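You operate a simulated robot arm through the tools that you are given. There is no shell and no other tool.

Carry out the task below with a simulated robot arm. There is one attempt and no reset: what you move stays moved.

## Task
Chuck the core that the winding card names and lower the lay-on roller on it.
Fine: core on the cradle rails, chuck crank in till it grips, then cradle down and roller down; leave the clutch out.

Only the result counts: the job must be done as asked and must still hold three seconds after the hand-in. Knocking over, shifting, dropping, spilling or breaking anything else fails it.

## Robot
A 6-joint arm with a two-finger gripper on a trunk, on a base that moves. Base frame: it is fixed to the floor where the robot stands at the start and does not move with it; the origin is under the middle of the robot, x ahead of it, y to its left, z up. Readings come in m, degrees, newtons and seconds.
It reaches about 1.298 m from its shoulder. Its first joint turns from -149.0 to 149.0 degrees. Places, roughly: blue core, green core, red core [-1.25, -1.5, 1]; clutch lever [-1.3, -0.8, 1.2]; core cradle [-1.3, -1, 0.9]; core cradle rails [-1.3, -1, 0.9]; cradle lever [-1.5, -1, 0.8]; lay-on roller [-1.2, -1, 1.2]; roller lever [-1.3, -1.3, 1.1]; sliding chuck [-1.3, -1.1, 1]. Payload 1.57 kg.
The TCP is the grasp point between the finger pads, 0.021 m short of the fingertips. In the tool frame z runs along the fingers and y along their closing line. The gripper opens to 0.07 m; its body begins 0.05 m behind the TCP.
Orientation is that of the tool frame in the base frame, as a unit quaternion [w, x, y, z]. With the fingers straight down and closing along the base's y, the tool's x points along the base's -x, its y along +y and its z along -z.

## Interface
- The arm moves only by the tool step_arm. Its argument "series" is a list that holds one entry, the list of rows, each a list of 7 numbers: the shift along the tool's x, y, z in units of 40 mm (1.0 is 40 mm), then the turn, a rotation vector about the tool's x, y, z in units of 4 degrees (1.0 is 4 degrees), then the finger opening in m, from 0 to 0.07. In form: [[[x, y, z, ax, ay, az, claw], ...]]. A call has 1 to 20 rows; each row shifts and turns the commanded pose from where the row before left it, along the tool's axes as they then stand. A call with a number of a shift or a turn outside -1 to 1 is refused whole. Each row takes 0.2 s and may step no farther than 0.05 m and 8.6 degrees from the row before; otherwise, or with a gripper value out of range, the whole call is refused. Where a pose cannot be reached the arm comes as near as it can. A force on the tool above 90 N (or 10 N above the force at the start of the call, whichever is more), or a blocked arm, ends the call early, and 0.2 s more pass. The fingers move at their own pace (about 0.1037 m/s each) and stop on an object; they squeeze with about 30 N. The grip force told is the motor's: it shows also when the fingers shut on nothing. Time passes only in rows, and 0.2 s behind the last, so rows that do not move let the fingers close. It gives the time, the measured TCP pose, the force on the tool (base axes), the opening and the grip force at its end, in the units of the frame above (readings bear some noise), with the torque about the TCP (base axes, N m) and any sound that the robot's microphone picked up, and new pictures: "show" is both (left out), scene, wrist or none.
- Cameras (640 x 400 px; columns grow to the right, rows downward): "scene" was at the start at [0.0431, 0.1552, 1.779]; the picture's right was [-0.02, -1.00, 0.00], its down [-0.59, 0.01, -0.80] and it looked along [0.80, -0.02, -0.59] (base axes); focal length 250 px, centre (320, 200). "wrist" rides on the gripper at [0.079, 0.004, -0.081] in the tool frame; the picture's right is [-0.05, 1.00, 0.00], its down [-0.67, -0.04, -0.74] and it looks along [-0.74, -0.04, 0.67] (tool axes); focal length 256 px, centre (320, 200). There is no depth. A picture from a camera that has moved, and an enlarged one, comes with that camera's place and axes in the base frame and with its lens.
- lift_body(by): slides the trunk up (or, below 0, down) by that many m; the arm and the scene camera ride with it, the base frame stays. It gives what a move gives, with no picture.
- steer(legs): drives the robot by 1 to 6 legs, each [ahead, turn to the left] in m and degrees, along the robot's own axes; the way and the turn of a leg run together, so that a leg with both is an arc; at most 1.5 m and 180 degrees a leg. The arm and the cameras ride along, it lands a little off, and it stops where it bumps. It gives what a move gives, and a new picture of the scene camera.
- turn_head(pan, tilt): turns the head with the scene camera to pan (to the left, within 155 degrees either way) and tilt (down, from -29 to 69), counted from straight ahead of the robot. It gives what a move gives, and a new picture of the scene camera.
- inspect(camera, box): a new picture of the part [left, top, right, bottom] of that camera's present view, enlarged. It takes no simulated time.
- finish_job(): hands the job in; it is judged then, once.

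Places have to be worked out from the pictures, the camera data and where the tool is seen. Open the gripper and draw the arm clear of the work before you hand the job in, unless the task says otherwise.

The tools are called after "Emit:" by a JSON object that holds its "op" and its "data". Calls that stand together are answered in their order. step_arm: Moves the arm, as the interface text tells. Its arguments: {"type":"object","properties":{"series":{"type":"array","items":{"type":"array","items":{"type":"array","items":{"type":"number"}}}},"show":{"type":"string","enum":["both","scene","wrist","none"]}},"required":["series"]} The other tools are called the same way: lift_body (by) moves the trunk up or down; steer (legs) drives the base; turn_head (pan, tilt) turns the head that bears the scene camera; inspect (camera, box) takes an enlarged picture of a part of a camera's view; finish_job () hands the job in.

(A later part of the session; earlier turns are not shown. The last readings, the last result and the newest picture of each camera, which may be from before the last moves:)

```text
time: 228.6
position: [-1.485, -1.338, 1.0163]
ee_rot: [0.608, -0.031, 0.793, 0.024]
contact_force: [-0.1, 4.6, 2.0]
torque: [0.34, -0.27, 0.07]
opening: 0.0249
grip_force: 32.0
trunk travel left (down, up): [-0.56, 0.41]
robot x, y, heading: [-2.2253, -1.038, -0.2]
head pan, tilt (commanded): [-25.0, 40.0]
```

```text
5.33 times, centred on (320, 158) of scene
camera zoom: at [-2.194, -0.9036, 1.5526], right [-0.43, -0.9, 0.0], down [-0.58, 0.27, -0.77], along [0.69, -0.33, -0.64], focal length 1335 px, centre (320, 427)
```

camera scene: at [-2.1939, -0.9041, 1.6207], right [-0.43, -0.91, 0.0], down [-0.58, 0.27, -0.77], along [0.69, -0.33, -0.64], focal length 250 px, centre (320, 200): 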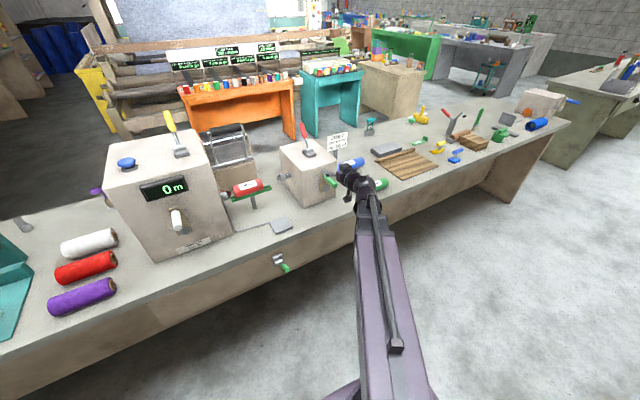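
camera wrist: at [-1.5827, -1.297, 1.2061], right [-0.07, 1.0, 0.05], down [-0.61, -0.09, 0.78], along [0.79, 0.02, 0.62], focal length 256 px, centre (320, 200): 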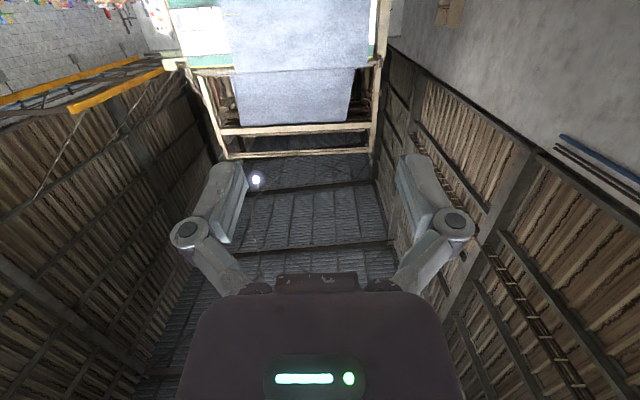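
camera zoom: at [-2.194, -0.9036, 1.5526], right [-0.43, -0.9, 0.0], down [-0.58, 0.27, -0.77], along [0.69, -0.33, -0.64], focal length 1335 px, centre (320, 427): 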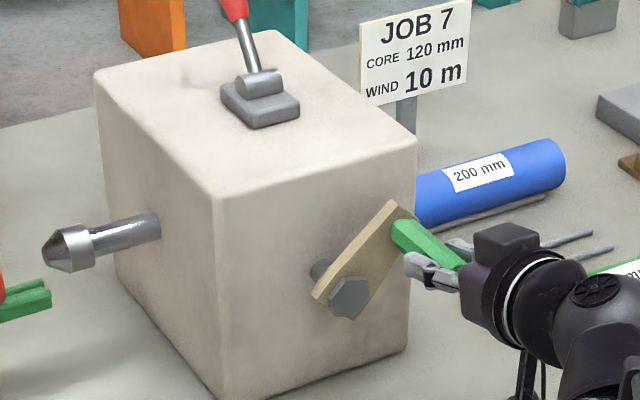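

The crank turned ~40° and the sliding chuck advanced about 30 mm toward the core, so clockwise is "in". I continue to 72° and look.

Emit:
{"op": "step_arm", "data": {"series": [[[0.1637, -0.1755, 0.0439, 0, 0.5475, 0, 0.01], [0.1839, -0.1503, 0.0569, 0, 0.6275, 0, 0.01], [0.1989, -0.1223, 0.0712, 0, 0.7025, 0, 0.01], [0.2092, -0.0913, 0.0867, 0, 0.7675, 0, 0.01], [0, 0, 0, 0, 0, 0, 0.01]]], "show": "none"}}

Emit:
{"op": "inspect", "data": {"camera": "scene", "box": [210, 120, 370, 220]}}

```text
time: 229.8
position: [-1.4828, -1.3583, 0.9851]
ee_rot: [0.53, -0.035, 0.847, 0.022]
contact_force: [-0.2, 15.5, 0.6]
torque: [0.34, -0.42, 0.22]
opening: 0.0249
grip_force: 32.0
trunk travel left (down, up): [-0.56, 0.41]
robot x, y, heading: [-2.2248, -1.0363, -0.3]
head pan, tilt (commanded): [-25.0, 40.0]
```

```text
4.00 times, centred on (290, 170) of scene
camera zoom: at [-2.1941, -0.9023, 1.5525], right [-0.43, -0.9, 0.0], down [-0.58, 0.27, -0.77], along [0.69, -0.33, -0.64], focal length 1002 px, centre (440, 320)
```

zoom: 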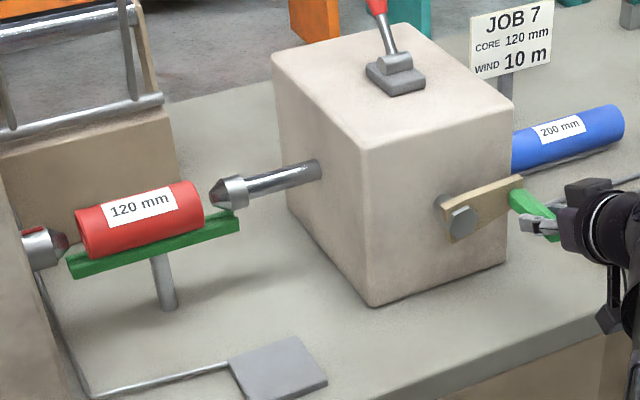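

The cone tip is just reaching the core's bore. There is a 15 N sideways preload, so I shift the circle 3 mm toward +y and continue to 88°.

Emit:
{"op": "step_arm", "data": {"series": [[[0.2135, -0.0218, 0.1022, 0, 0.825, 0, 0.01], [0.2128, 0.012, 0.1173, 0, 0.875, 0, 0.01], [0, 0, 0, 0, 0, 0, 0.01]]], "show": "none"}}

Emit:
{"op": "inspect", "data": {"camera": "scene", "box": [210, 120, 370, 220]}}

```text
time: 230.6
position: [-1.4824, -1.3579, 0.9672]
ee_rot: [0.48, -0.036, 0.876, 0.021]
contact_force: [4.3, 22.1, 8.0]
torque: [0.51, -0.46, 0.25]
opening: 0.0253
grip_force: 31.8
trunk travel left (down, up): [-0.56, 0.41]
robot x, y, heading: [-2.226, -1.0357, -0.2]
head pan, tilt (commanded): [-25.0, 40.0]
```

```text
4.00 times, centred on (290, 170) of scene
camera zoom: at [-2.1942, -0.9014, 1.5525], right [-0.43, -0.9, 0.0], down [-0.58, 0.27, -0.77], along [0.69, -0.33, -0.64], focal length 1002 px, centre (440, 320)
```

zoom: 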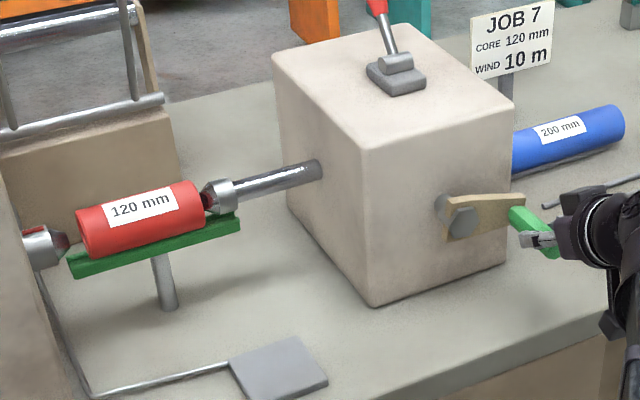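

The cone has entered the bore. Fitting the measured points gives a crank radius ≈62 mm with centre z≈0.971, so I follow that corrected circle to ~116°.

Emit:
{"op": "step_arm", "data": {"series": [[[0.1119, 0.1, 0.071, 0, 0.4375, 0, 0.01], [0.1738, 0.0525, 0.1178, 0, 0.8025, 0, 0.01], [0.159, 0.0825, 0.1213, 0, 0.795, 0, 0.01], [0, 0, 0, 0, 0, 0, 0.01]]], "show": "none"}}

Emit:
{"op": "inspect", "data": {"camera": "scene", "box": [210, 120, 370, 220]}}

```text
time: 231.6
position: [-1.4823, -1.3505, 0.943]
ee_rot: [0.416, -0.037, 0.908, 0.017]
contact_force: [1.7, 1.4, 5.2]
torque: [0.32, -0.6, 0.0]
opening: 0.0248
grip_force: 32.1
trunk travel left (down, up): [-0.56, 0.41]
robot x, y, heading: [-2.2221, -1.0365, -0.0]
head pan, tilt (commanded): [-25.0, 40.0]
```

```text
4.00 times, centred on (290, 170) of scene
camera zoom: at [-2.1944, -0.9037, 1.5526], right [-0.43, -0.9, 0.0], down [-0.58, 0.27, -0.77], along [0.69, -0.33, -0.64], focal length 1002 px, centre (440, 320)
```

zoom: 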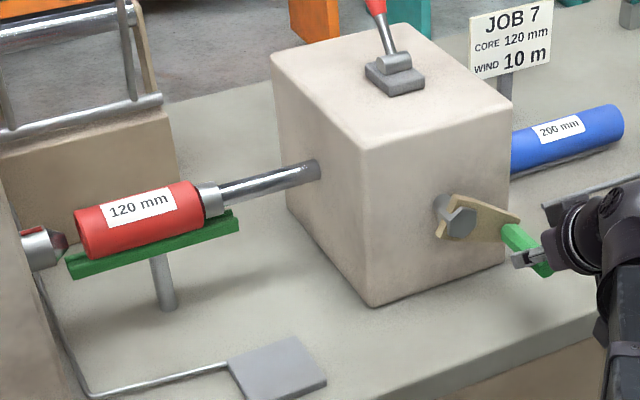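

Forces are low and the cone sits deeper in the bore. I continue to ~132°.

Emit:
{"op": "step_arm", "data": {"series": [[[0.1425, 0.1075, 0.1218, 0, 0.7825, 0, 0.01], [0.123, 0.1325, 0.1173, 0, 0.7475, 0, 0.01], [0, 0, 0, 0, 0, 0, 0.01]]], "show": "none"}}

Emit:
{"op": "inspect", "data": {"camera": "scene", "box": [210, 120, 370, 220]}}

```text
time: 232.4
position: [-1.4851, -1.3404, 0.9297]
ee_rot: [0.368, -0.038, 0.929, 0.016]
contact_force: [4.5, -1.0, 4.9]
torque: [0.29, -0.58, -0.08]
opening: 0.0249
grip_force: 31.9
trunk travel left (down, up): [-0.56, 0.41]
robot x, y, heading: [-2.2272, -1.0358, -0.2]
head pan, tilt (commanded): [-25.0, 40.0]
```

```text
4.00 times, centred on (290, 170) of scene
camera zoom: at [-2.1939, -0.904, 1.5527], right [-0.43, -0.9, 0.0], down [-0.58, 0.27, -0.77], along [0.69, -0.33, -0.64], focal length 1002 px, centre (440, 320)
```

zoom: 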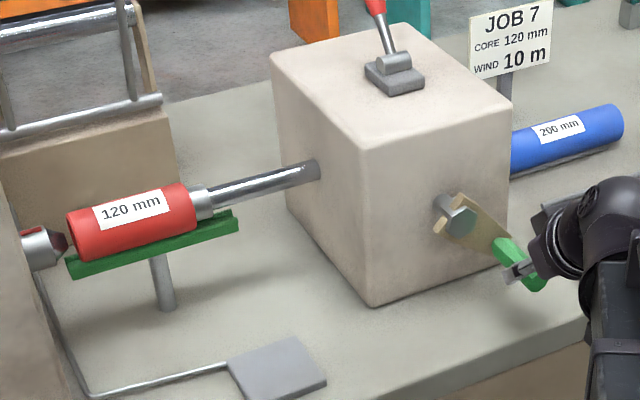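

The core now slides along the rails onto the fixed cone. I continue to ~148°, watching force and sound.

Emit:
{"op": "step_arm", "data": {"series": [[[0.103, 0.155, 0.109, 0, 0.695, 0, 0.01], [0.083, 0.175, 0.0968, 0, 0.6225, 0, 0.01], [0, 0, 0, 0, 0, 0, 0.01]]], "show": "none"}}

Emit:
{"op": "inspect", "data": {"camera": "scene", "box": [210, 120, 370, 220]}}

```text
time: 233.2
position: [-1.4872, -1.327, 0.9196]
ee_rot: [0.323, -0.037, 0.946, 0.013]
contact_force: [-0.6, -2.1, 0.3]
torque: [0.15, -0.72, -0.06]
opening: 0.0246
grip_force: 31.9
trunk travel left (down, up): [-0.56, 0.41]
robot x, y, heading: [-2.2248, -1.0333, -0.3]
head pan, tilt (commanded): [-25.0, 40.0]
```

```text
4.00 times, centred on (290, 170) of scene
camera zoom: at [-2.1941, -0.9043, 1.5527], right [-0.43, -0.9, 0.0], down [-0.58, 0.27, -0.77], along [0.69, -0.33, -0.64], focal length 1002 px, centre (440, 320)
```

zoom: 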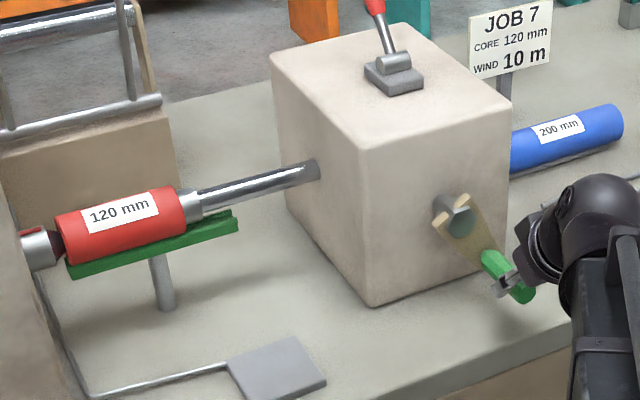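

The fixed cone begins to enter the other end. I go on in single 8° rows, watching for resistance.

Emit:
{"op": "step_arm", "data": {"series": [[[0.0617, 0.1925, 0.0787, 0, 0.5125, 0, 0.01], [0, 0, 0, 0, 0, 0, 0.01]]], "show": "none"}}

Emit:
{"op": "step_arm", "data": {"series": [[[0.0441, 0.2025, 0.0606, 0, 0.405, 0, 0.01], [0, 0, 0, 0, 0, 0, 0.01]]], "show": "none"}}

Emit:
{"op": "inspect", "data": {"camera": "scene", "box": [210, 120, 370, 220]}}

```text
time: 233.8
position: [-1.4854, -1.3194, 0.9139]
ee_rot: [0.307, -0.038, 0.951, 0.013]
contact_force: [2.4, -2.7, 0.3]
torque: [0.22, -0.51, -0.09]
opening: 0.0247
grip_force: 32.0
trunk travel left (down, up): [-0.56, 0.41]
robot x, y, heading: [-2.2262, -1.0355, -0.0]
head pan, tilt (commanded): [-25.0, 40.0]
```

```text
time: 234.4
position: [-1.487, -1.3144, 0.9115]
ee_rot: [0.294, -0.037, 0.955, 0.012]
contact_force: [6.0, -11.8, 8.4]
torque: [0.03, -0.75, -0.29]
opening: 0.0244
grip_force: 32.0
trunk travel left (down, up): [-0.56, 0.41]
robot x, y, heading: [-2.2258, -1.0324, -0.1]
head pan, tilt (commanded): [-25.0, 40.0]
```

```text
4.00 times, centred on (290, 170) of scene
camera zoom: at [-2.194, -0.9051, 1.5529], right [-0.43, -0.9, 0.0], down [-0.58, 0.27, -0.77], along [0.69, -0.33, -0.64], focal length 1002 px, centre (440, 320)
```

zoom: 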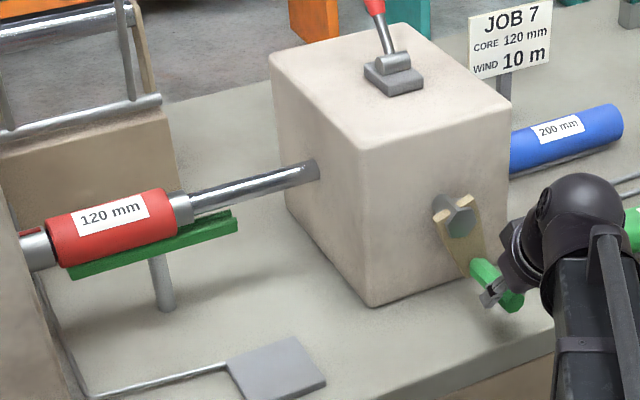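

Resistance grows (12 N): both cones are seated in the bore. I push further in small rows to clamp it firmly.

Emit:
{"op": "step_arm", "data": {"series": [[[0.0254, 0.2125, 0.0371, 0, 0.2475, 0, 0.01], [0, 0, 0, 0, 0, 0, 0.01]]], "show": "none"}}

Emit:
{"op": "inspect", "data": {"camera": "scene", "box": [210, 140, 306, 200]}}

```text
time: 235.0
position: [-1.4878, -1.3066, 0.9085]
ee_rot: [0.287, -0.039, 0.957, 0.01]
contact_force: [10.7, -37.7, 10.6]
torque: [-0.41, -0.03, -0.37]
opening: 0.0373
grip_force: 20.3
trunk travel left (down, up): [-0.56, 0.41]
robot x, y, heading: [-2.2237, -1.0347, -0.4]
head pan, tilt (commanded): [-25.0, 40.0]
```

```text
6.67 times, centred on (258, 170) of scene
camera zoom: at [-2.1933, -0.9069, 1.5528], right [-0.43, -0.9, 0.0], down [-0.58, 0.28, -0.77], along [0.69, -0.33, -0.64], focal length 1669 px, centre (733, 400)
```

zoom: 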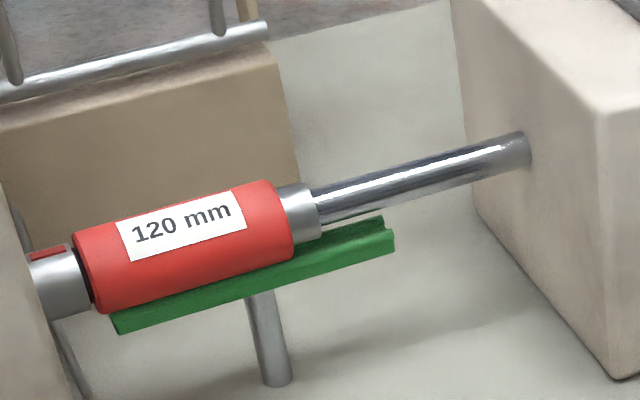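

The handle now resists with ~38 N and the fingers were forced apart a little: the core is clamped between the cones. I open the fingers and see if the chuck holds.

Emit:
{"op": "step_arm", "data": {"series": [[[0, 0, 0, 0, 0, 0, 0.05], [0, 0, 0, 0, 0, 0, 0.07], [0, 0, 0, 0, 0, 0, 0.07], [0, 0, 0, 0, 0, 0, 0.07]]], "show": "scene"}}

Emit:
{"op": "inspect", "data": {"camera": "scene", "box": [210, 120, 370, 220]}}

```text
time: 236.0
position: [-1.4885, -1.3026, 0.9099]
ee_rot: [0.286, -0.039, 0.957, 0.012]
contact_force: [-0.3, 0.0, 0.6]
torque: [-0.02, 0.03, 0.03]
opening: 0.07
grip_force: 0.2
trunk travel left (down, up): [-0.56, 0.41]
robot x, y, heading: [-2.2257, -1.0345, 0.0]
head pan, tilt (commanded): [-25.0, 40.0]
camera scene: at [-2.1939, -0.9042, 1.5527], right [-0.43, -0.9, 0.0], down [-0.58, 0.27, -0.77], along [0.69, -0.33, -0.64], focal length 250 px, centre (320, 200)
```

scene: 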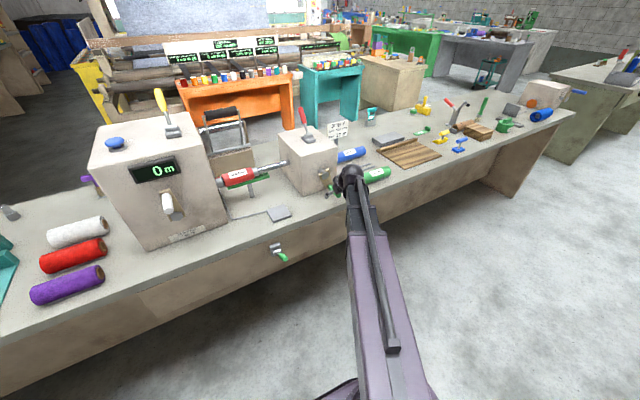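

```text
4.00 times, centred on (290, 170) of scene
camera zoom: at [-2.1939, -0.9042, 1.5527], right [-0.43, -0.9, 0.0], down [-0.58, 0.27, -0.77], along [0.69, -0.33, -0.64], focal length 1002 px, centre (440, 320)
```

zoom: 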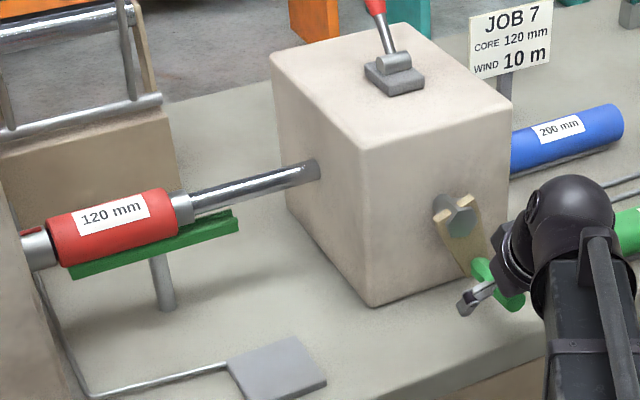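

The chuck stayed in after release. I enlarge both interfaces to judge how tightly the cones sit.

Emit:
{"op": "inspect", "data": {"camera": "scene", "box": [210, 155, 274, 195]}}

Emit:
{"op": "inspect", "data": {"camera": "scene", "box": [300, 150, 380, 200]}}

```text
10.00 times, centred on (242, 175) of scene
camera zoom: at [-2.1939, -0.9042, 1.5527], right [-0.43, -0.9, 0.0], down [-0.58, 0.27, -0.77], along [0.69, -0.33, -0.64], focal length 2504 px, centre (1100, 450)
```

zoom: 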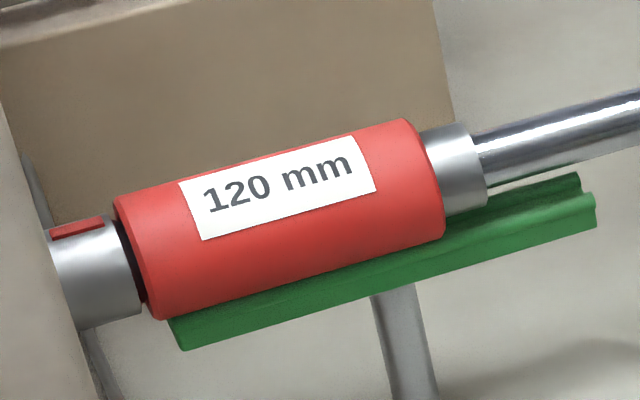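

```text
8.00 times, centred on (340, 175) of scene
camera zoom: at [-2.1939, -0.9042, 1.5527], right [-0.43, -0.9, 0.0], down [-0.58, 0.27, -0.77], along [0.69, -0.33, -0.64], focal length 2003 px, centre (160, 400)
```

zoom: 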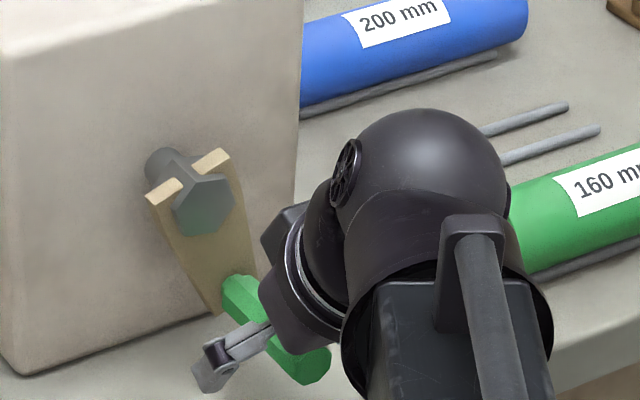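

The core sits on both cones and the crank does not spring back. I slide the open fingers straight back off the handle and raise the trunk, then look at the cradle lever.

Emit:
{"op": "step_arm", "data": {"series": [[[0.839, 0, -0.545, 0, 0, 0, 0.07], [0.839, 0, -0.545, 0, 0, 0, 0.07], [0, 0, 0, 0, 0, 0, 0.07]]], "show": "none"}}

Emit:
{"op": "lift_body", "data": {"by": 0.2}}

Emit:
{"op": "turn_head", "data": {"pan": -10, "tilt": 50}}

Emit:
{"op": "inspect", "data": {"camera": "scene", "box": [230, 150, 390, 250]}}

```text
time: 236.8
position: [-1.5684, -1.3095, 0.9086]
ee_rot: [0.285, -0.039, 0.958, 0.012]
contact_force: [-0.5, 0.4, -0.2]
torque: [0.01, -0.01, -0.02]
opening: 0.0701
grip_force: 0.1
trunk travel left (down, up): [-0.56, 0.41]
robot x, y, heading: [-2.2252, -1.0347, -0.2]
head pan, tilt (commanded): [-25.0, 40.0]
```

```text
time: 238.9
position: [-1.5683, -1.3086, 1.1088]
ee_rot: [0.286, -0.038, 0.957, 0.011]
contact_force: [0.0, 0.6, 0.2]
torque: [0.02, 0.0, 0.0]
opening: 0.0703
grip_force: 0.1
trunk travel left (down, up): [-0.76, 0.21]
robot x, y, heading: [-2.2259, -1.0375, -0.2]
head pan, tilt (commanded): [-25.0, 40.0]
```

```text
time: 239.7
position: [-1.5683, -1.307, 1.1093]
ee_rot: [0.285, -0.039, 0.958, 0.012]
contact_force: [-0.3, 0.5, 0.4]
torque: [0.0, 0.03, 0.02]
opening: 0.0701
grip_force: 0.0
trunk travel left (down, up): [-0.76, 0.21]
robot x, y, heading: [-2.2269, -1.035, 0.0]
head pan, tilt (commanded): [-10.0, 50.0]
camera scene: at [-2.195, -0.8817, 1.7386], right [-0.18, -0.98, 0.0], down [-0.75, 0.14, -0.64], along [0.63, -0.11, -0.77], focal length 250 px, centre (320, 200)
```

scene: 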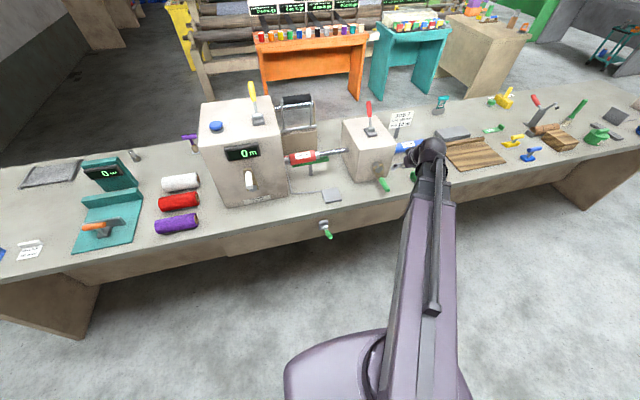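

```text
4.00 times, centred on (310, 200) of scene
camera zoom: at [-2.195, -0.8817, 1.7386], right [-0.18, -0.98, 0.0], down [-0.75, 0.14, -0.64], along [0.63, -0.11, -0.77], focal length 1002 px, centre (360, 200)
```

zoom: 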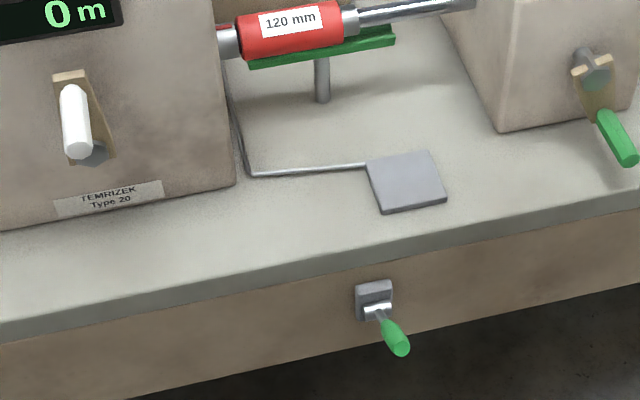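

The cradle lever hinges at about (-1.55,-1.017,0.752) and its green tip is up and outward at (-1.64,-1.027,0.802); pushing it down should lower the cradle. I bring the tool back to vertical, close the fingers and move above the lever tip.

Emit:
{"op": "step_arm", "data": {"series": [[[0.3226, 0, -0.0113, 0, 1, 0, 0.0], [0.3226, 0, -0.0113, 0, 1, 0, 0.0], [0.3226, 0, -0.0113, 0, 1, 0, 0.0], [0.3226, 0, -0.0113, 0, 1, 0, 0.0], [0.3226, 0, -0.0113, 0, 1, 0, 0.0], [0.3226, 0, -0.0113, 0, 1, 0, 0.0], [0.3226, 0, -0.0113, 0, 1, 0, 0.0], [0.3226, 0, -0.0113, 0, 1, 0, 0.0], [0.0807, 0, -0.001, 0, 0.25, 0, 0.0], [-0.197, 0.894, 0, 0, 0, 0, 0.0], [-0.197, 0.894, 0, 0, 0, 0, 0.0], [-0.197, 0.894, 0, 0, 0, 0, 0.0], [-0.197, 0.894, 0, 0, 0, 0, 0.0], [-0.197, 0.894, 0, 0, 0, 0, 0.0], [-0.197, 0.894, 0, 0, 0, 0, 0.0], [-0.197, 0.894, 0, 0, 0, 0, 0.0], [-0.197, 0.894, 0, 0, 0, 0, 0.0], [0, 0, 0, 0, 0, 0, 0.0]]], "show": "both"}}

```text
time: 243.5
position: [-1.6291, -1.0278, 1.0795]
ee_rot: [0.002, -0.04, 0.999, 0.0]
contact_force: [0.2, 0.1, 0.0]
torque: [0.0, 0.01, -0.02]
opening: 0.0
grip_force: 29.0
trunk travel left (down, up): [-0.76, 0.21]
robot x, y, heading: [-2.2249, -1.0368, -0.2]
head pan, tilt (commanded): [-10.0, 50.0]
camera scene: at [-2.1951, -0.8817, 1.7385], right [-0.18, -0.98, 0.0], down [-0.75, 0.14, -0.64], along [0.63, -0.11, -0.77], focal length 250 px, centre (320, 200)
camera wrist: at [-1.7103, -1.0296, 1.1593], right [-0.03, 1.0, 0.0], down [0.66, 0.02, 0.75], along [0.75, 0.02, -0.67], focal length 256 px, centre (320, 200)
```

scene: 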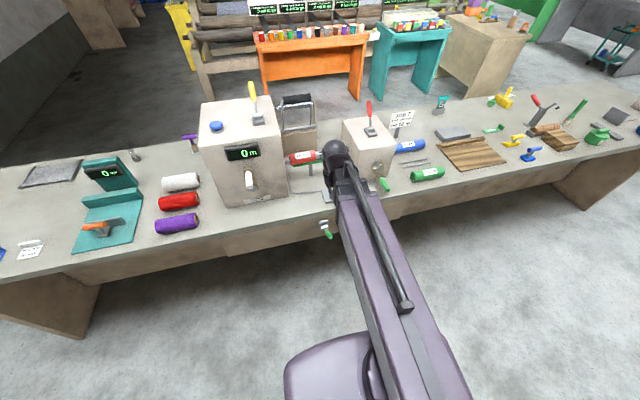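
wrist: 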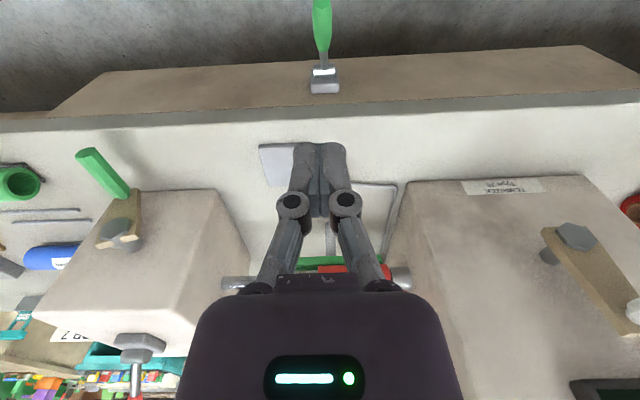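

The lever tip is in the gripper's midplane. I lower the trunk 0.21 m to bring the closed fingertips just above the lever.

Emit:
{"op": "lift_body", "data": {"by": -0.21}}

Emit:
{"op": "step_arm", "data": {"series": [[[0, 0, 0, 0, 0, 0, 0.0]]], "show": "both"}}

Emit:
{"op": "inspect", "data": {"camera": "scene", "box": [230, 150, 390, 250]}}

```text
time: 245.8
position: [-1.629, -1.0268, 0.8692]
ee_rot: [0.001, -0.04, 0.999, 0.0]
contact_force: [-0.2, -0.1, -0.4]
torque: [-0.01, 0.03, -0.01]
opening: 0.0
grip_force: 28.6
trunk travel left (down, up): [-0.55, 0.42]
robot x, y, heading: [-2.2238, -1.0354, -0.2]
head pan, tilt (commanded): [-10.0, 50.0]
```

```text
time: 246.2
position: [-1.6298, -1.0267, 0.8684]
ee_rot: [0.002, -0.04, 0.999, 0.001]
contact_force: [-0.6, 0.1, -0.2]
torque: [-0.01, -0.01, 0.02]
opening: 0.0
grip_force: 28.6
trunk travel left (down, up): [-0.55, 0.42]
robot x, y, heading: [-2.2247, -1.0344, -0.1]
head pan, tilt (commanded): [-10.0, 50.0]
camera scene: at [-2.195, -0.8815, 1.5285], right [-0.18, -0.98, 0.0], down [-0.75, 0.14, -0.64], along [0.63, -0.11, -0.77], focal length 250 px, centre (320, 200)
camera wrist: at [-1.7102, -1.0297, 0.9493], right [-0.03, 1.0, 0.0], down [0.66, 0.02, 0.75], along [0.75, 0.02, -0.67], focal length 256 px, centre (320, 200)
```

scene: 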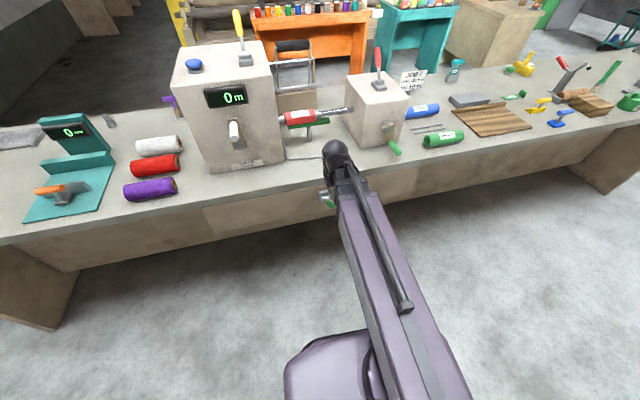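
wrist: 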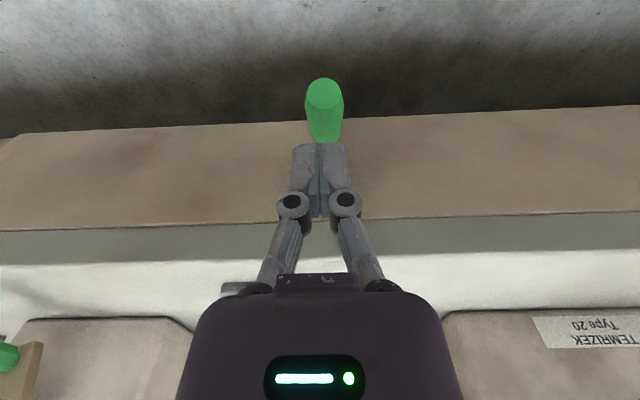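

```text
4.00 times, centred on (310, 200) of scene
camera zoom: at [-2.195, -0.8815, 1.5285], right [-0.18, -0.98, 0.0], down [-0.75, 0.14, -0.64], along [0.63, -0.11, -0.77], focal length 1002 px, centre (360, 200)
```

zoom: 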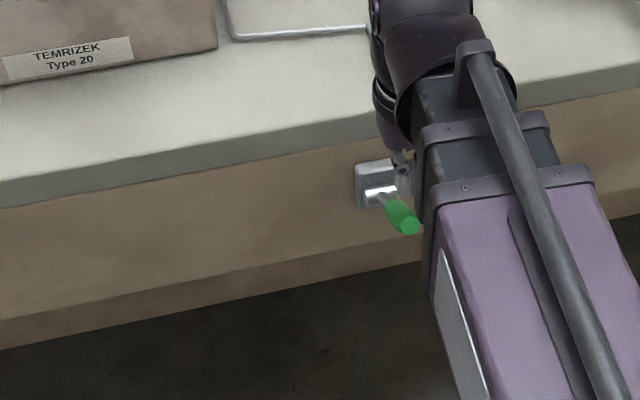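

The handle's end is at (-1.641, z 0.802), just outside the fingertips. I move 12 mm inward and lower the trunk to press the lever down stepwise.

Emit:
{"op": "step_arm", "data": {"series": [[[-0.3, 0, 0, 0, 0, 0, 0.0], [0, 0, 0, 0, 0, 0, 0.0]]], "show": "none"}}

Emit:
{"op": "lift_body", "data": {"by": -0.05}}

Emit:
{"op": "lift_body", "data": {"by": -0.02}}

Emit:
{"op": "step_arm", "data": {"series": [[[0, 0, 0, 0, 0, 0, 0.0]]], "show": "both"}}

```text
time: 246.8
position: [-1.618, -1.0274, 0.869]
ee_rot: [0.002, -0.041, 0.999, 0.0]
contact_force: [-1.2, 0.2, 0.5]
torque: [0.01, 0.04, 0.01]
opening: 0.0003
grip_force: 28.6
trunk travel left (down, up): [-0.55, 0.42]
robot x, y, heading: [-2.2282, -1.0386, -0.2]
head pan, tilt (commanded): [-10.0, 50.0]
```

```text
time: 247.7
position: [-1.6171, -1.0268, 0.8202]
ee_rot: [0.002, -0.04, 0.999, 0.001]
contact_force: [0.0, -0.3, 0.3]
torque: [-0.02, 0.01, -0.02]
opening: 0.0
grip_force: 28.5
trunk travel left (down, up): [-0.5, 0.47]
robot x, y, heading: [-2.2244, -1.0367, -0.3]
head pan, tilt (commanded): [-10.0, 50.0]
```

```text
time: 248.3
position: [-1.6184, -1.0259, 0.7988]
ee_rot: [0.001, -0.04, 0.999, 0.0]
contact_force: [-0.5, -0.3, -1.0]
torque: [0.01, 0.0, -0.02]
opening: 0.0001
grip_force: 28.9
trunk travel left (down, up): [-0.48, 0.49]
robot x, y, heading: [-2.2268, -1.0416, -0.4]
head pan, tilt (commanded): [-10.0, 50.0]
```

```text
time: 248.8
position: [-1.618, -1.0257, 0.7982]
ee_rot: [0.002, -0.041, 0.999, 0.001]
contact_force: [0.7, -0.2, -0.1]
torque: [0.03, 0.04, 0.0]
opening: 0.0002
grip_force: 28.9
trunk travel left (down, up): [-0.48, 0.49]
robot x, y, heading: [-2.2244, -1.0373, -0.1]
head pan, tilt (commanded): [-10.0, 50.0]
camera scene: at [-2.195, -0.8815, 1.4585], right [-0.18, -0.98, 0.0], down [-0.75, 0.14, -0.64], along [0.63, -0.11, -0.77], focal length 250 px, centre (320, 200)
camera wrist: at [-1.6988, -1.0287, 0.8793], right [-0.03, 1.0, 0.0], down [0.66, 0.02, 0.75], along [0.75, 0.02, -0.67], focal length 256 px, centre (320, 200)
```

scene: 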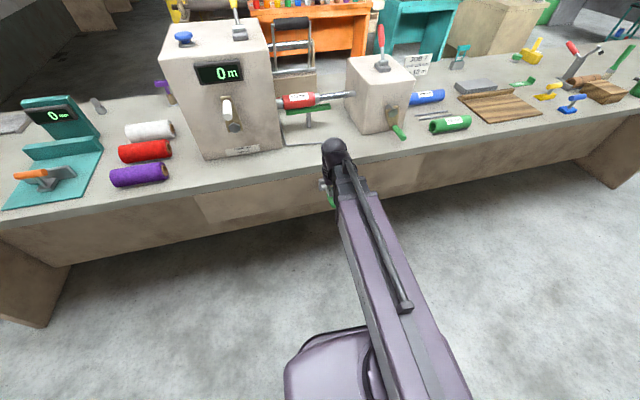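
wrist: 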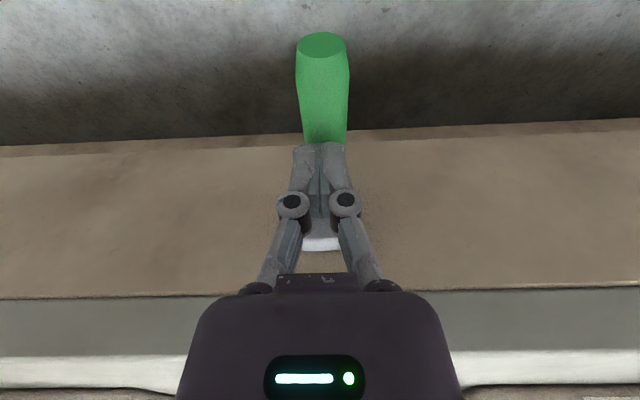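

No force is felt at z 0.798; I look closely at the lever to see whether it has moved.

Emit:
{"op": "inspect", "data": {"camera": "scene", "box": [270, 150, 390, 225]}}

Emit:
{"op": "inspect", "data": {"camera": "scene", "box": [240, 70, 400, 170]}}

Emit:
{"op": "inspect", "data": {"camera": "wrist", "box": [220, 20, 420, 145]}}

```text
5.33 times, centred on (330, 188) of scene
camera zoom: at [-2.195, -0.8815, 1.4585], right [-0.18, -0.98, 0.0], down [-0.75, 0.14, -0.64], along [0.63, -0.11, -0.77], focal length 1335 px, centre (267, 267)
```

zoom: 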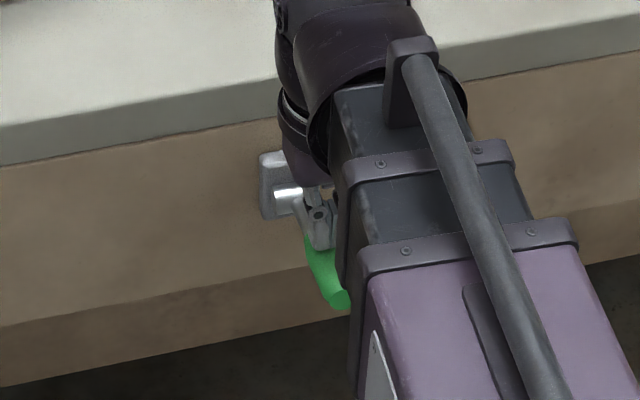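

```text
4.00 times, centred on (320, 120) of scene
camera zoom: at [-2.195, -0.8815, 1.4585], right [-0.18, -0.98, 0.0], down [-0.75, 0.14, -0.64], along [0.63, -0.11, -0.77], focal length 1002 px, centre (320, 520)
```

zoom: 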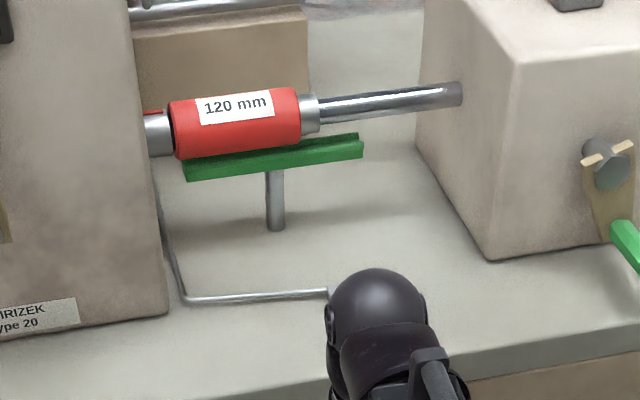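

```text
3.20 times, centred on (320, 82) of wrist
camera zoom: at [-1.6988, -1.0287, 0.8793], right [-0.03, 1.0, 0.0], down [0.66, 0.02, 0.75], along [0.75, 0.02, -0.67], focal length 819 px, centre (320, 576)
```

zoom: 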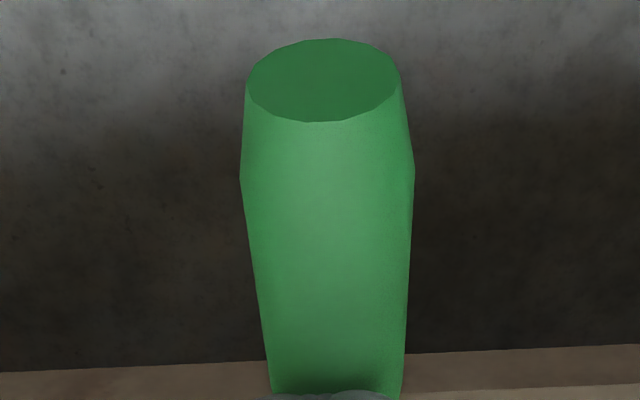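

The lever tip has already moved down with almost no force. I keep pressing down in steps and watch the rails.

Emit:
{"op": "lift_body", "data": {"by": -0.025}}

Emit:
{"op": "inspect", "data": {"camera": "scene", "box": [240, 70, 400, 170]}}

Emit:
{"op": "inspect", "data": {"camera": "scene", "box": [270, 150, 390, 225]}}

```text
time: 249.5
position: [-1.6187, -1.0249, 0.7732]
ee_rot: [0.001, -0.04, 0.999, 0.001]
contact_force: [-0.3, 0.4, 0.5]
torque: [-0.02, 0.02, 0.0]
opening: 0.0001
grip_force: 28.5
trunk travel left (down, up): [-0.455, 0.515]
robot x, y, heading: [-2.2264, -1.0353, -0.1]
head pan, tilt (commanded): [-10.0, 50.0]
```

```text
4.00 times, centred on (320, 120) of scene
camera zoom: at [-2.195, -0.8816, 1.4334], right [-0.18, -0.98, 0.0], down [-0.75, 0.14, -0.64], along [0.63, -0.11, -0.77], focal length 1002 px, centre (320, 520)
```

zoom: 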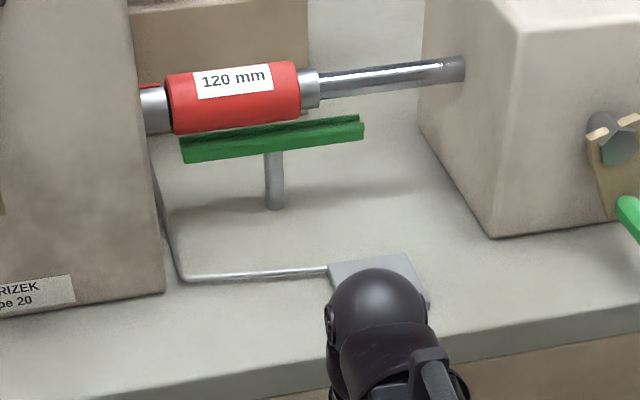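

```text
5.33 times, centred on (330, 188) of scene
camera zoom: at [-2.195, -0.8816, 1.4334], right [-0.18, -0.98, 0.0], down [-0.75, 0.14, -0.64], along [0.63, -0.11, -0.77], focal length 1335 px, centre (267, 267)
```

zoom: 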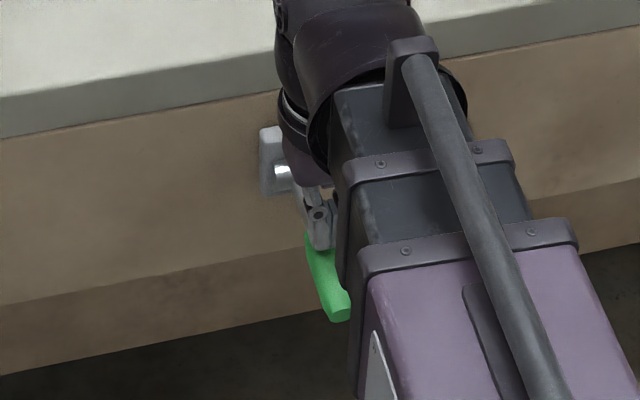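

The rails are dropping away while the core stays held between the cones. I keep pressing the lever down.

Emit:
{"op": "lift_body", "data": {"by": -0.025}}

Emit:
{"op": "lift_body", "data": {"by": -0.02}}

Emit:
{"op": "step_arm", "data": {"series": [[[0, 0, 0, 0, 0, 0, 0.0]]], "show": "wrist"}}

Emit:
{"op": "inspect", "data": {"camera": "scene", "box": [240, 50, 400, 150]}}

Emit:
{"op": "inspect", "data": {"camera": "scene", "box": [270, 140, 390, 215]}}

```text
time: 250.2
position: [-1.6173, -1.0259, 0.7486]
ee_rot: [0.002, -0.04, 0.999, 0.001]
contact_force: [-0.2, 0.0, -0.8]
torque: [0.01, 0.0, 0.02]
opening: 0.0
grip_force: 28.6
trunk travel left (down, up): [-0.43, 0.54]
robot x, y, heading: [-2.2282, -1.0331, -0.1]
head pan, tilt (commanded): [-10.0, 50.0]
```

```text
time: 250.8
position: [-1.6247, -1.0258, 0.7336]
ee_rot: [0.002, -0.04, 0.999, 0.001]
contact_force: [-53.1, -11.8, 299.4]
torque: [0.36, 1.33, -0.24]
opening: 0.0
grip_force: 27.9
trunk travel left (down, up): [-0.41, 0.56]
robot x, y, heading: [-2.227, -1.0324, -0.3]
head pan, tilt (commanded): [-10.0, 50.0]
```

```text
time: 251.2
position: [-1.6258, -1.0269, 0.7329]
ee_rot: [0.001, -0.041, 0.999, 0.0]
contact_force: [-49.7, -10.1, 227.0]
torque: [0.42, 0.51, -0.25]
opening: 0.0
grip_force: 28.7
trunk travel left (down, up): [-0.41, 0.56]
robot x, y, heading: [-2.2254, -1.0373, 0.0]
head pan, tilt (commanded): [-10.0, 50.0]
camera wrist: at [-1.7059, -1.0292, 0.8142], right [-0.03, 1.0, 0.0], down [0.67, 0.02, 0.75], along [0.74, 0.02, -0.67], focal length 256 px, centre (320, 200)
```

wrist: 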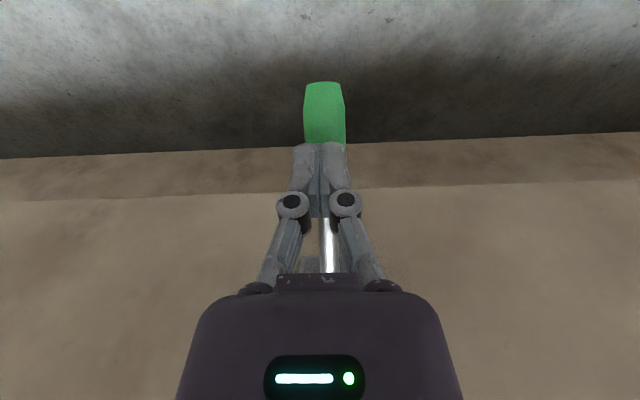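

```text
4.00 times, centred on (320, 100) of scene
camera zoom: at [-2.2043, -0.8822, 1.3892], right [-0.18, -0.98, 0.0], down [-0.75, 0.14, -0.65], along [0.64, -0.11, -0.76], focal length 1002 px, centre (320, 600)
```

zoom: 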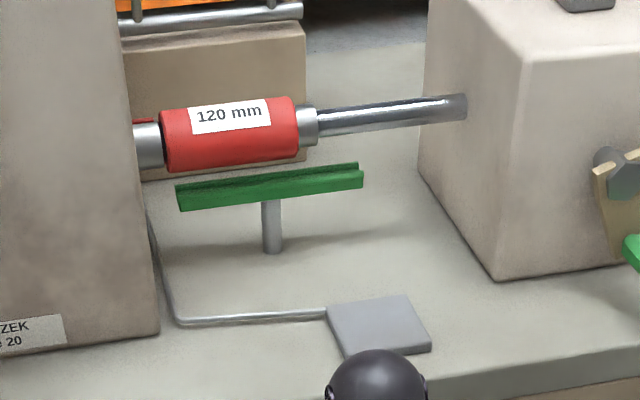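

```text
5.33 times, centred on (330, 178) of scene
camera zoom: at [-2.2043, -0.8822, 1.3892], right [-0.18, -0.98, 0.0], down [-0.75, 0.14, -0.65], along [0.64, -0.11, -0.76], focal length 1335 px, centre (267, 320)
```

zoom: 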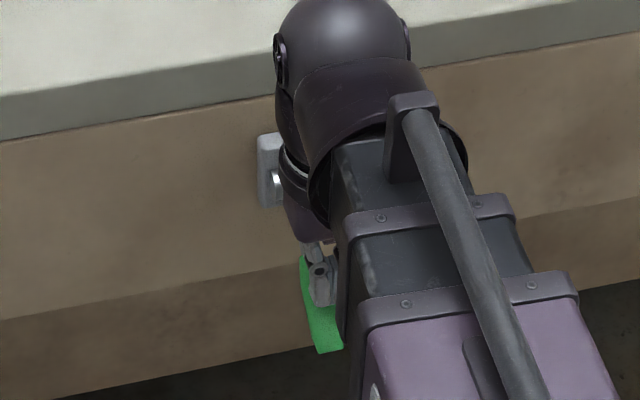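

The lever has hit its lower stop hard (≈300 N). I relieve at once by raising the trunk.

Emit:
{"op": "lift_body", "data": {"by": 0.02}}

Emit:
{"op": "lift_body", "data": {"by": 0.08}}

Emit:
{"op": "step_arm", "data": {"series": [[[0, 0, 0, 0, 0, 0, 0.0]]], "show": "both"}}

Emit:
{"op": "inspect", "data": {"camera": "scene", "box": [240, 80, 400, 180]}}

```text
time: 251.9
position: [-1.6159, -1.0262, 0.7478]
ee_rot: [0.003, -0.041, 0.999, 0.001]
contact_force: [0.5, 0.1, 1.0]
torque: [0.01, -0.02, 0.01]
opening: 0.0
grip_force: 29.2
trunk travel left (down, up): [-0.43, 0.54]
robot x, y, heading: [-2.2269, -1.0392, -0.2]
head pan, tilt (commanded): [-10.0, 50.0]
```

```text
time: 253.1
position: [-1.6187, -1.0252, 0.8299]
ee_rot: [0.002, -0.039, 0.999, 0.001]
contact_force: [-0.5, -0.3, -0.3]
torque: [0.02, -0.01, 0.0]
opening: 0.0
grip_force: 29.0
trunk travel left (down, up): [-0.51, 0.46]
robot x, y, heading: [-2.2265, -1.0365, -0.2]
head pan, tilt (commanded): [-10.0, 50.0]
```

```text
time: 253.5
position: [-1.6178, -1.0254, 0.8295]
ee_rot: [0.002, -0.04, 0.999, 0.0]
contact_force: [-0.3, 0.0, 0.2]
torque: [0.03, 0.02, 0.02]
opening: 0.0
grip_force: 29.0
trunk travel left (down, up): [-0.51, 0.46]
robot x, y, heading: [-2.2278, -1.0376, -0.3]
head pan, tilt (commanded): [-10.0, 50.0]
camera scene: at [-2.195, -0.8816, 1.4885], right [-0.18, -0.98, 0.0], down [-0.75, 0.14, -0.64], along [0.63, -0.11, -0.77], focal length 250 px, centre (320, 200)
camera wrist: at [-1.6988, -1.0286, 0.9092], right [-0.03, 1.0, 0.0], down [0.66, 0.02, 0.75], along [0.75, 0.02, -0.67], focal length 256 px, centre (320, 200)
```

scene: 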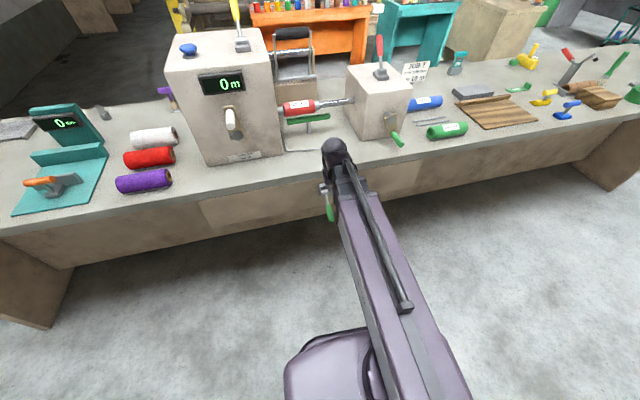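
wrist: 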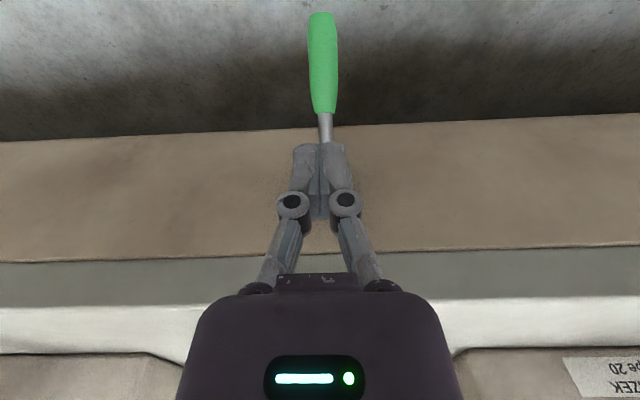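

```text
4.00 times, centred on (320, 130) of scene
camera zoom: at [-2.195, -0.8816, 1.4885], right [-0.18, -0.98, 0.0], down [-0.75, 0.14, -0.64], along [0.63, -0.11, -0.77], focal length 1002 px, centre (320, 480)
```

zoom: 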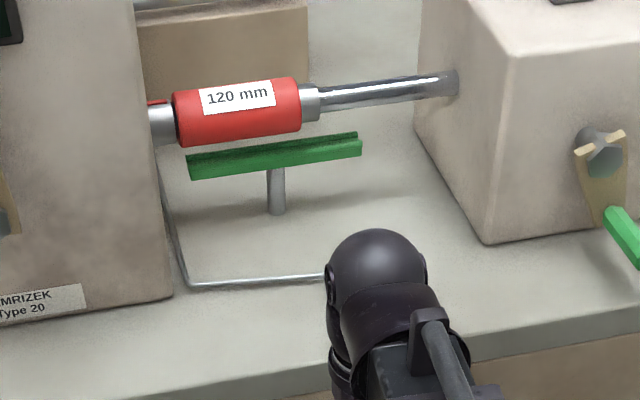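

The lever stays down. I enlarge the cradle and the lever to check how far the rails have dropped.

Emit:
{"op": "inspect", "data": {"camera": "scene", "box": [270, 90, 350, 140]}}

Emit:
{"op": "inspect", "data": {"camera": "scene", "box": [290, 170, 370, 220]}}

```text
8.00 times, centred on (310, 115) of scene
camera zoom: at [-2.195, -0.8816, 1.4885], right [-0.18, -0.98, 0.0], down [-0.75, 0.14, -0.64], along [0.63, -0.11, -0.77], focal length 2003 px, centre (400, 880)
```

zoom: 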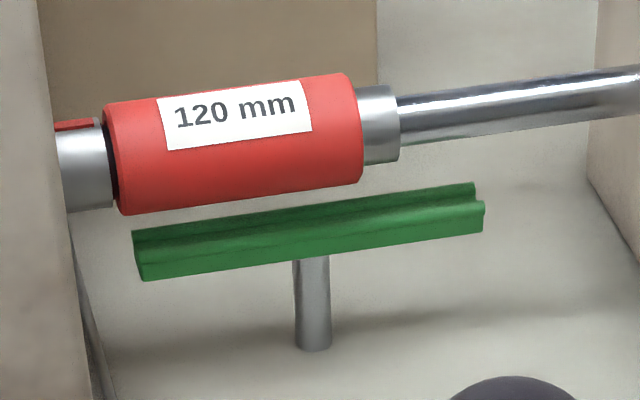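

```text
8.00 times, centred on (330, 195) of scene
camera zoom: at [-2.195, -0.8816, 1.4885], right [-0.18, -0.98, 0.0], down [-0.75, 0.14, -0.64], along [0.63, -0.11, -0.77], focal length 2003 px, centre (240, 240)
```

zoom: 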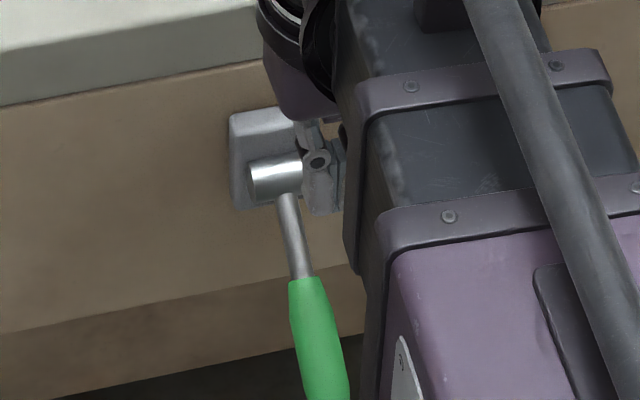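

The rails are clearly below the core now. To be sure the lever is at its lower stop, I touch it again gently in small steps.

Emit:
{"op": "lift_body", "data": {"by": -0.082}}

Emit:
{"op": "lift_body", "data": {"by": -0.004}}

Emit:
{"op": "lift_body", "data": {"by": -0.003}}

```text
time: 254.7
position: [-1.6172, -1.0261, 0.7472]
ee_rot: [0.002, -0.039, 0.999, 0.001]
contact_force: [-0.6, 0.6, 0.1]
torque: [0.02, -0.01, -0.01]
opening: 0.0001
grip_force: 28.2
trunk travel left (down, up): [-0.428, 0.542]
robot x, y, heading: [-2.2242, -1.0373, -0.2]
head pan, tilt (commanded): [-10.0, 50.0]
```

```text
time: 255.2
position: [-1.6185, -1.0248, 0.7428]
ee_rot: [0.001, -0.04, 0.999, 0.001]
contact_force: [0.7, 0.3, 0.7]
torque: [0.02, 0.02, 0.0]
opening: 0.0
grip_force: 28.5
trunk travel left (down, up): [-0.424, 0.546]
robot x, y, heading: [-2.2282, -1.0377, -0.2]
head pan, tilt (commanded): [-10.0, 50.0]
```

```text
time: 255.7
position: [-1.6187, -1.0261, 0.7402]
ee_rot: [0.0, -0.04, 0.999, 0.001]
contact_force: [-2.2, -0.3, 2.0]
torque: [0.0, 0.05, -0.01]
opening: 0.0
grip_force: 28.8
trunk travel left (down, up): [-0.421, 0.549]
robot x, y, heading: [-2.2239, -1.0333, -0.3]
head pan, tilt (commanded): [-10.0, 50.0]
```

Emit:
{"op": "lift_body", "data": {"by": -0.002}}

Emit:
{"op": "lift_body", "data": {"by": -0.002}}

```text
time: 256.2
position: [-1.6193, -1.0252, 0.739]
ee_rot: [0.002, -0.041, 0.999, 0.001]
contact_force: [-4.0, -0.7, 14.3]
torque: [-0.03, -0.01, 0.05]
opening: 0.0
grip_force: 29.2
trunk travel left (down, up): [-0.419, 0.551]
robot x, y, heading: [-2.2247, -1.0335, -0.1]
head pan, tilt (commanded): [-10.0, 50.0]
```

```text
time: 256.8
position: [-1.6198, -1.0255, 0.7378]
ee_rot: [0.002, -0.04, 0.999, 0.001]
contact_force: [-10.3, -3.7, 26.6]
torque: [-0.02, -0.01, 0.02]
opening: 0.0001
grip_force: 28.8
trunk travel left (down, up): [-0.417, 0.553]
robot x, y, heading: [-2.2265, -1.0357, 0.0]
head pan, tilt (commanded): [-10.0, 50.0]
```

The contact force rises steeply at the same height, so the lever is at its lower stop and the cradle is down. I raise the trunk fully and head for the red roller lever on the tail box.

Emit:
{"op": "lift_body", "data": {"by": 0.3}}

Emit:
{"op": "lift_body", "data": {"by": 0.235}}

Emit:
{"op": "turn_head", "data": {"pan": -15, "tilt": 40}}

Emit:
{"op": "inspect", "data": {"camera": "scene", "box": [220, 130, 380, 230]}}

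```text
time: 259.8
position: [-1.6175, -1.0256, 1.0362]
ee_rot: [0.001, -0.04, 0.999, 0.002]
contact_force: [0.5, 0.3, -0.4]
torque: [-0.05, 0.01, 0.01]
opening: 0.0002
grip_force: 28.0
trunk travel left (down, up): [-0.717, 0.253]
robot x, y, heading: [-2.2273, -1.0409, -0.1]
head pan, tilt (commanded): [-10.0, 50.0]
```

```text
time: 262.2
position: [-1.618, -1.0254, 1.2717]
ee_rot: [0.002, -0.04, 0.999, 0.001]
contact_force: [0.4, 0.3, -0.4]
torque: [0.02, 0.01, 0.02]
opening: 0.0
grip_force: 28.8
trunk travel left (down, up): [-0.952, 0.018]
robot x, y, heading: [-2.2268, -1.0361, -0.1]
head pan, tilt (commanded): [-10.0, 50.0]
```

```text
time: 262.9
position: [-1.6187, -1.0261, 1.2707]
ee_rot: [0.002, -0.04, 0.999, 0.001]
contact_force: [0.4, 0.6, -0.4]
torque: [-0.01, 0.0, -0.01]
opening: 0.0002
grip_force: 28.3
trunk travel left (down, up): [-0.952, 0.018]
robot x, y, heading: [-2.2253, -1.0343, -0.0]
head pan, tilt (commanded): [-15.0, 40.0]
camera scene: at [-2.1888, -0.8902, 1.9446], right [-0.26, -0.96, 0.0], down [-0.62, 0.17, -0.77], along [0.74, -0.2, -0.64], focal length 250 px, centre (320, 200)
```

scene: 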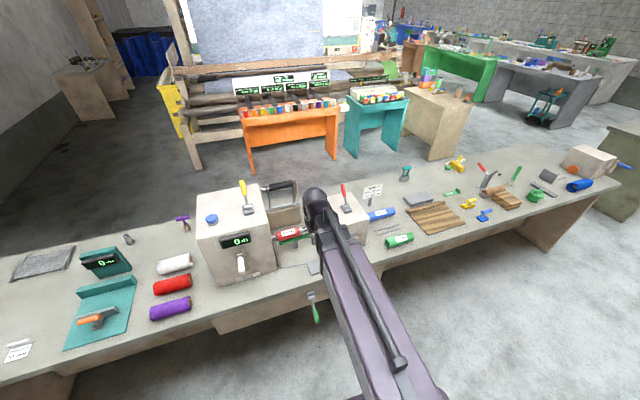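

```text
4.00 times, centred on (300, 180) of scene
camera zoom: at [-2.1888, -0.8902, 1.9446], right [-0.26, -0.96, 0.0], down [-0.62, 0.17, -0.77], along [0.74, -0.2, -0.64], focal length 1002 px, centre (400, 280)
```

zoom: 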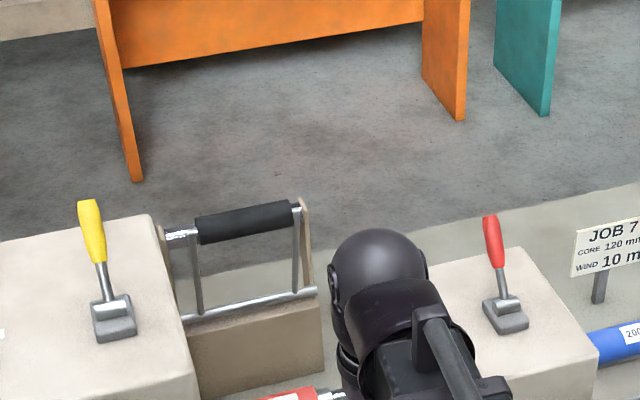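

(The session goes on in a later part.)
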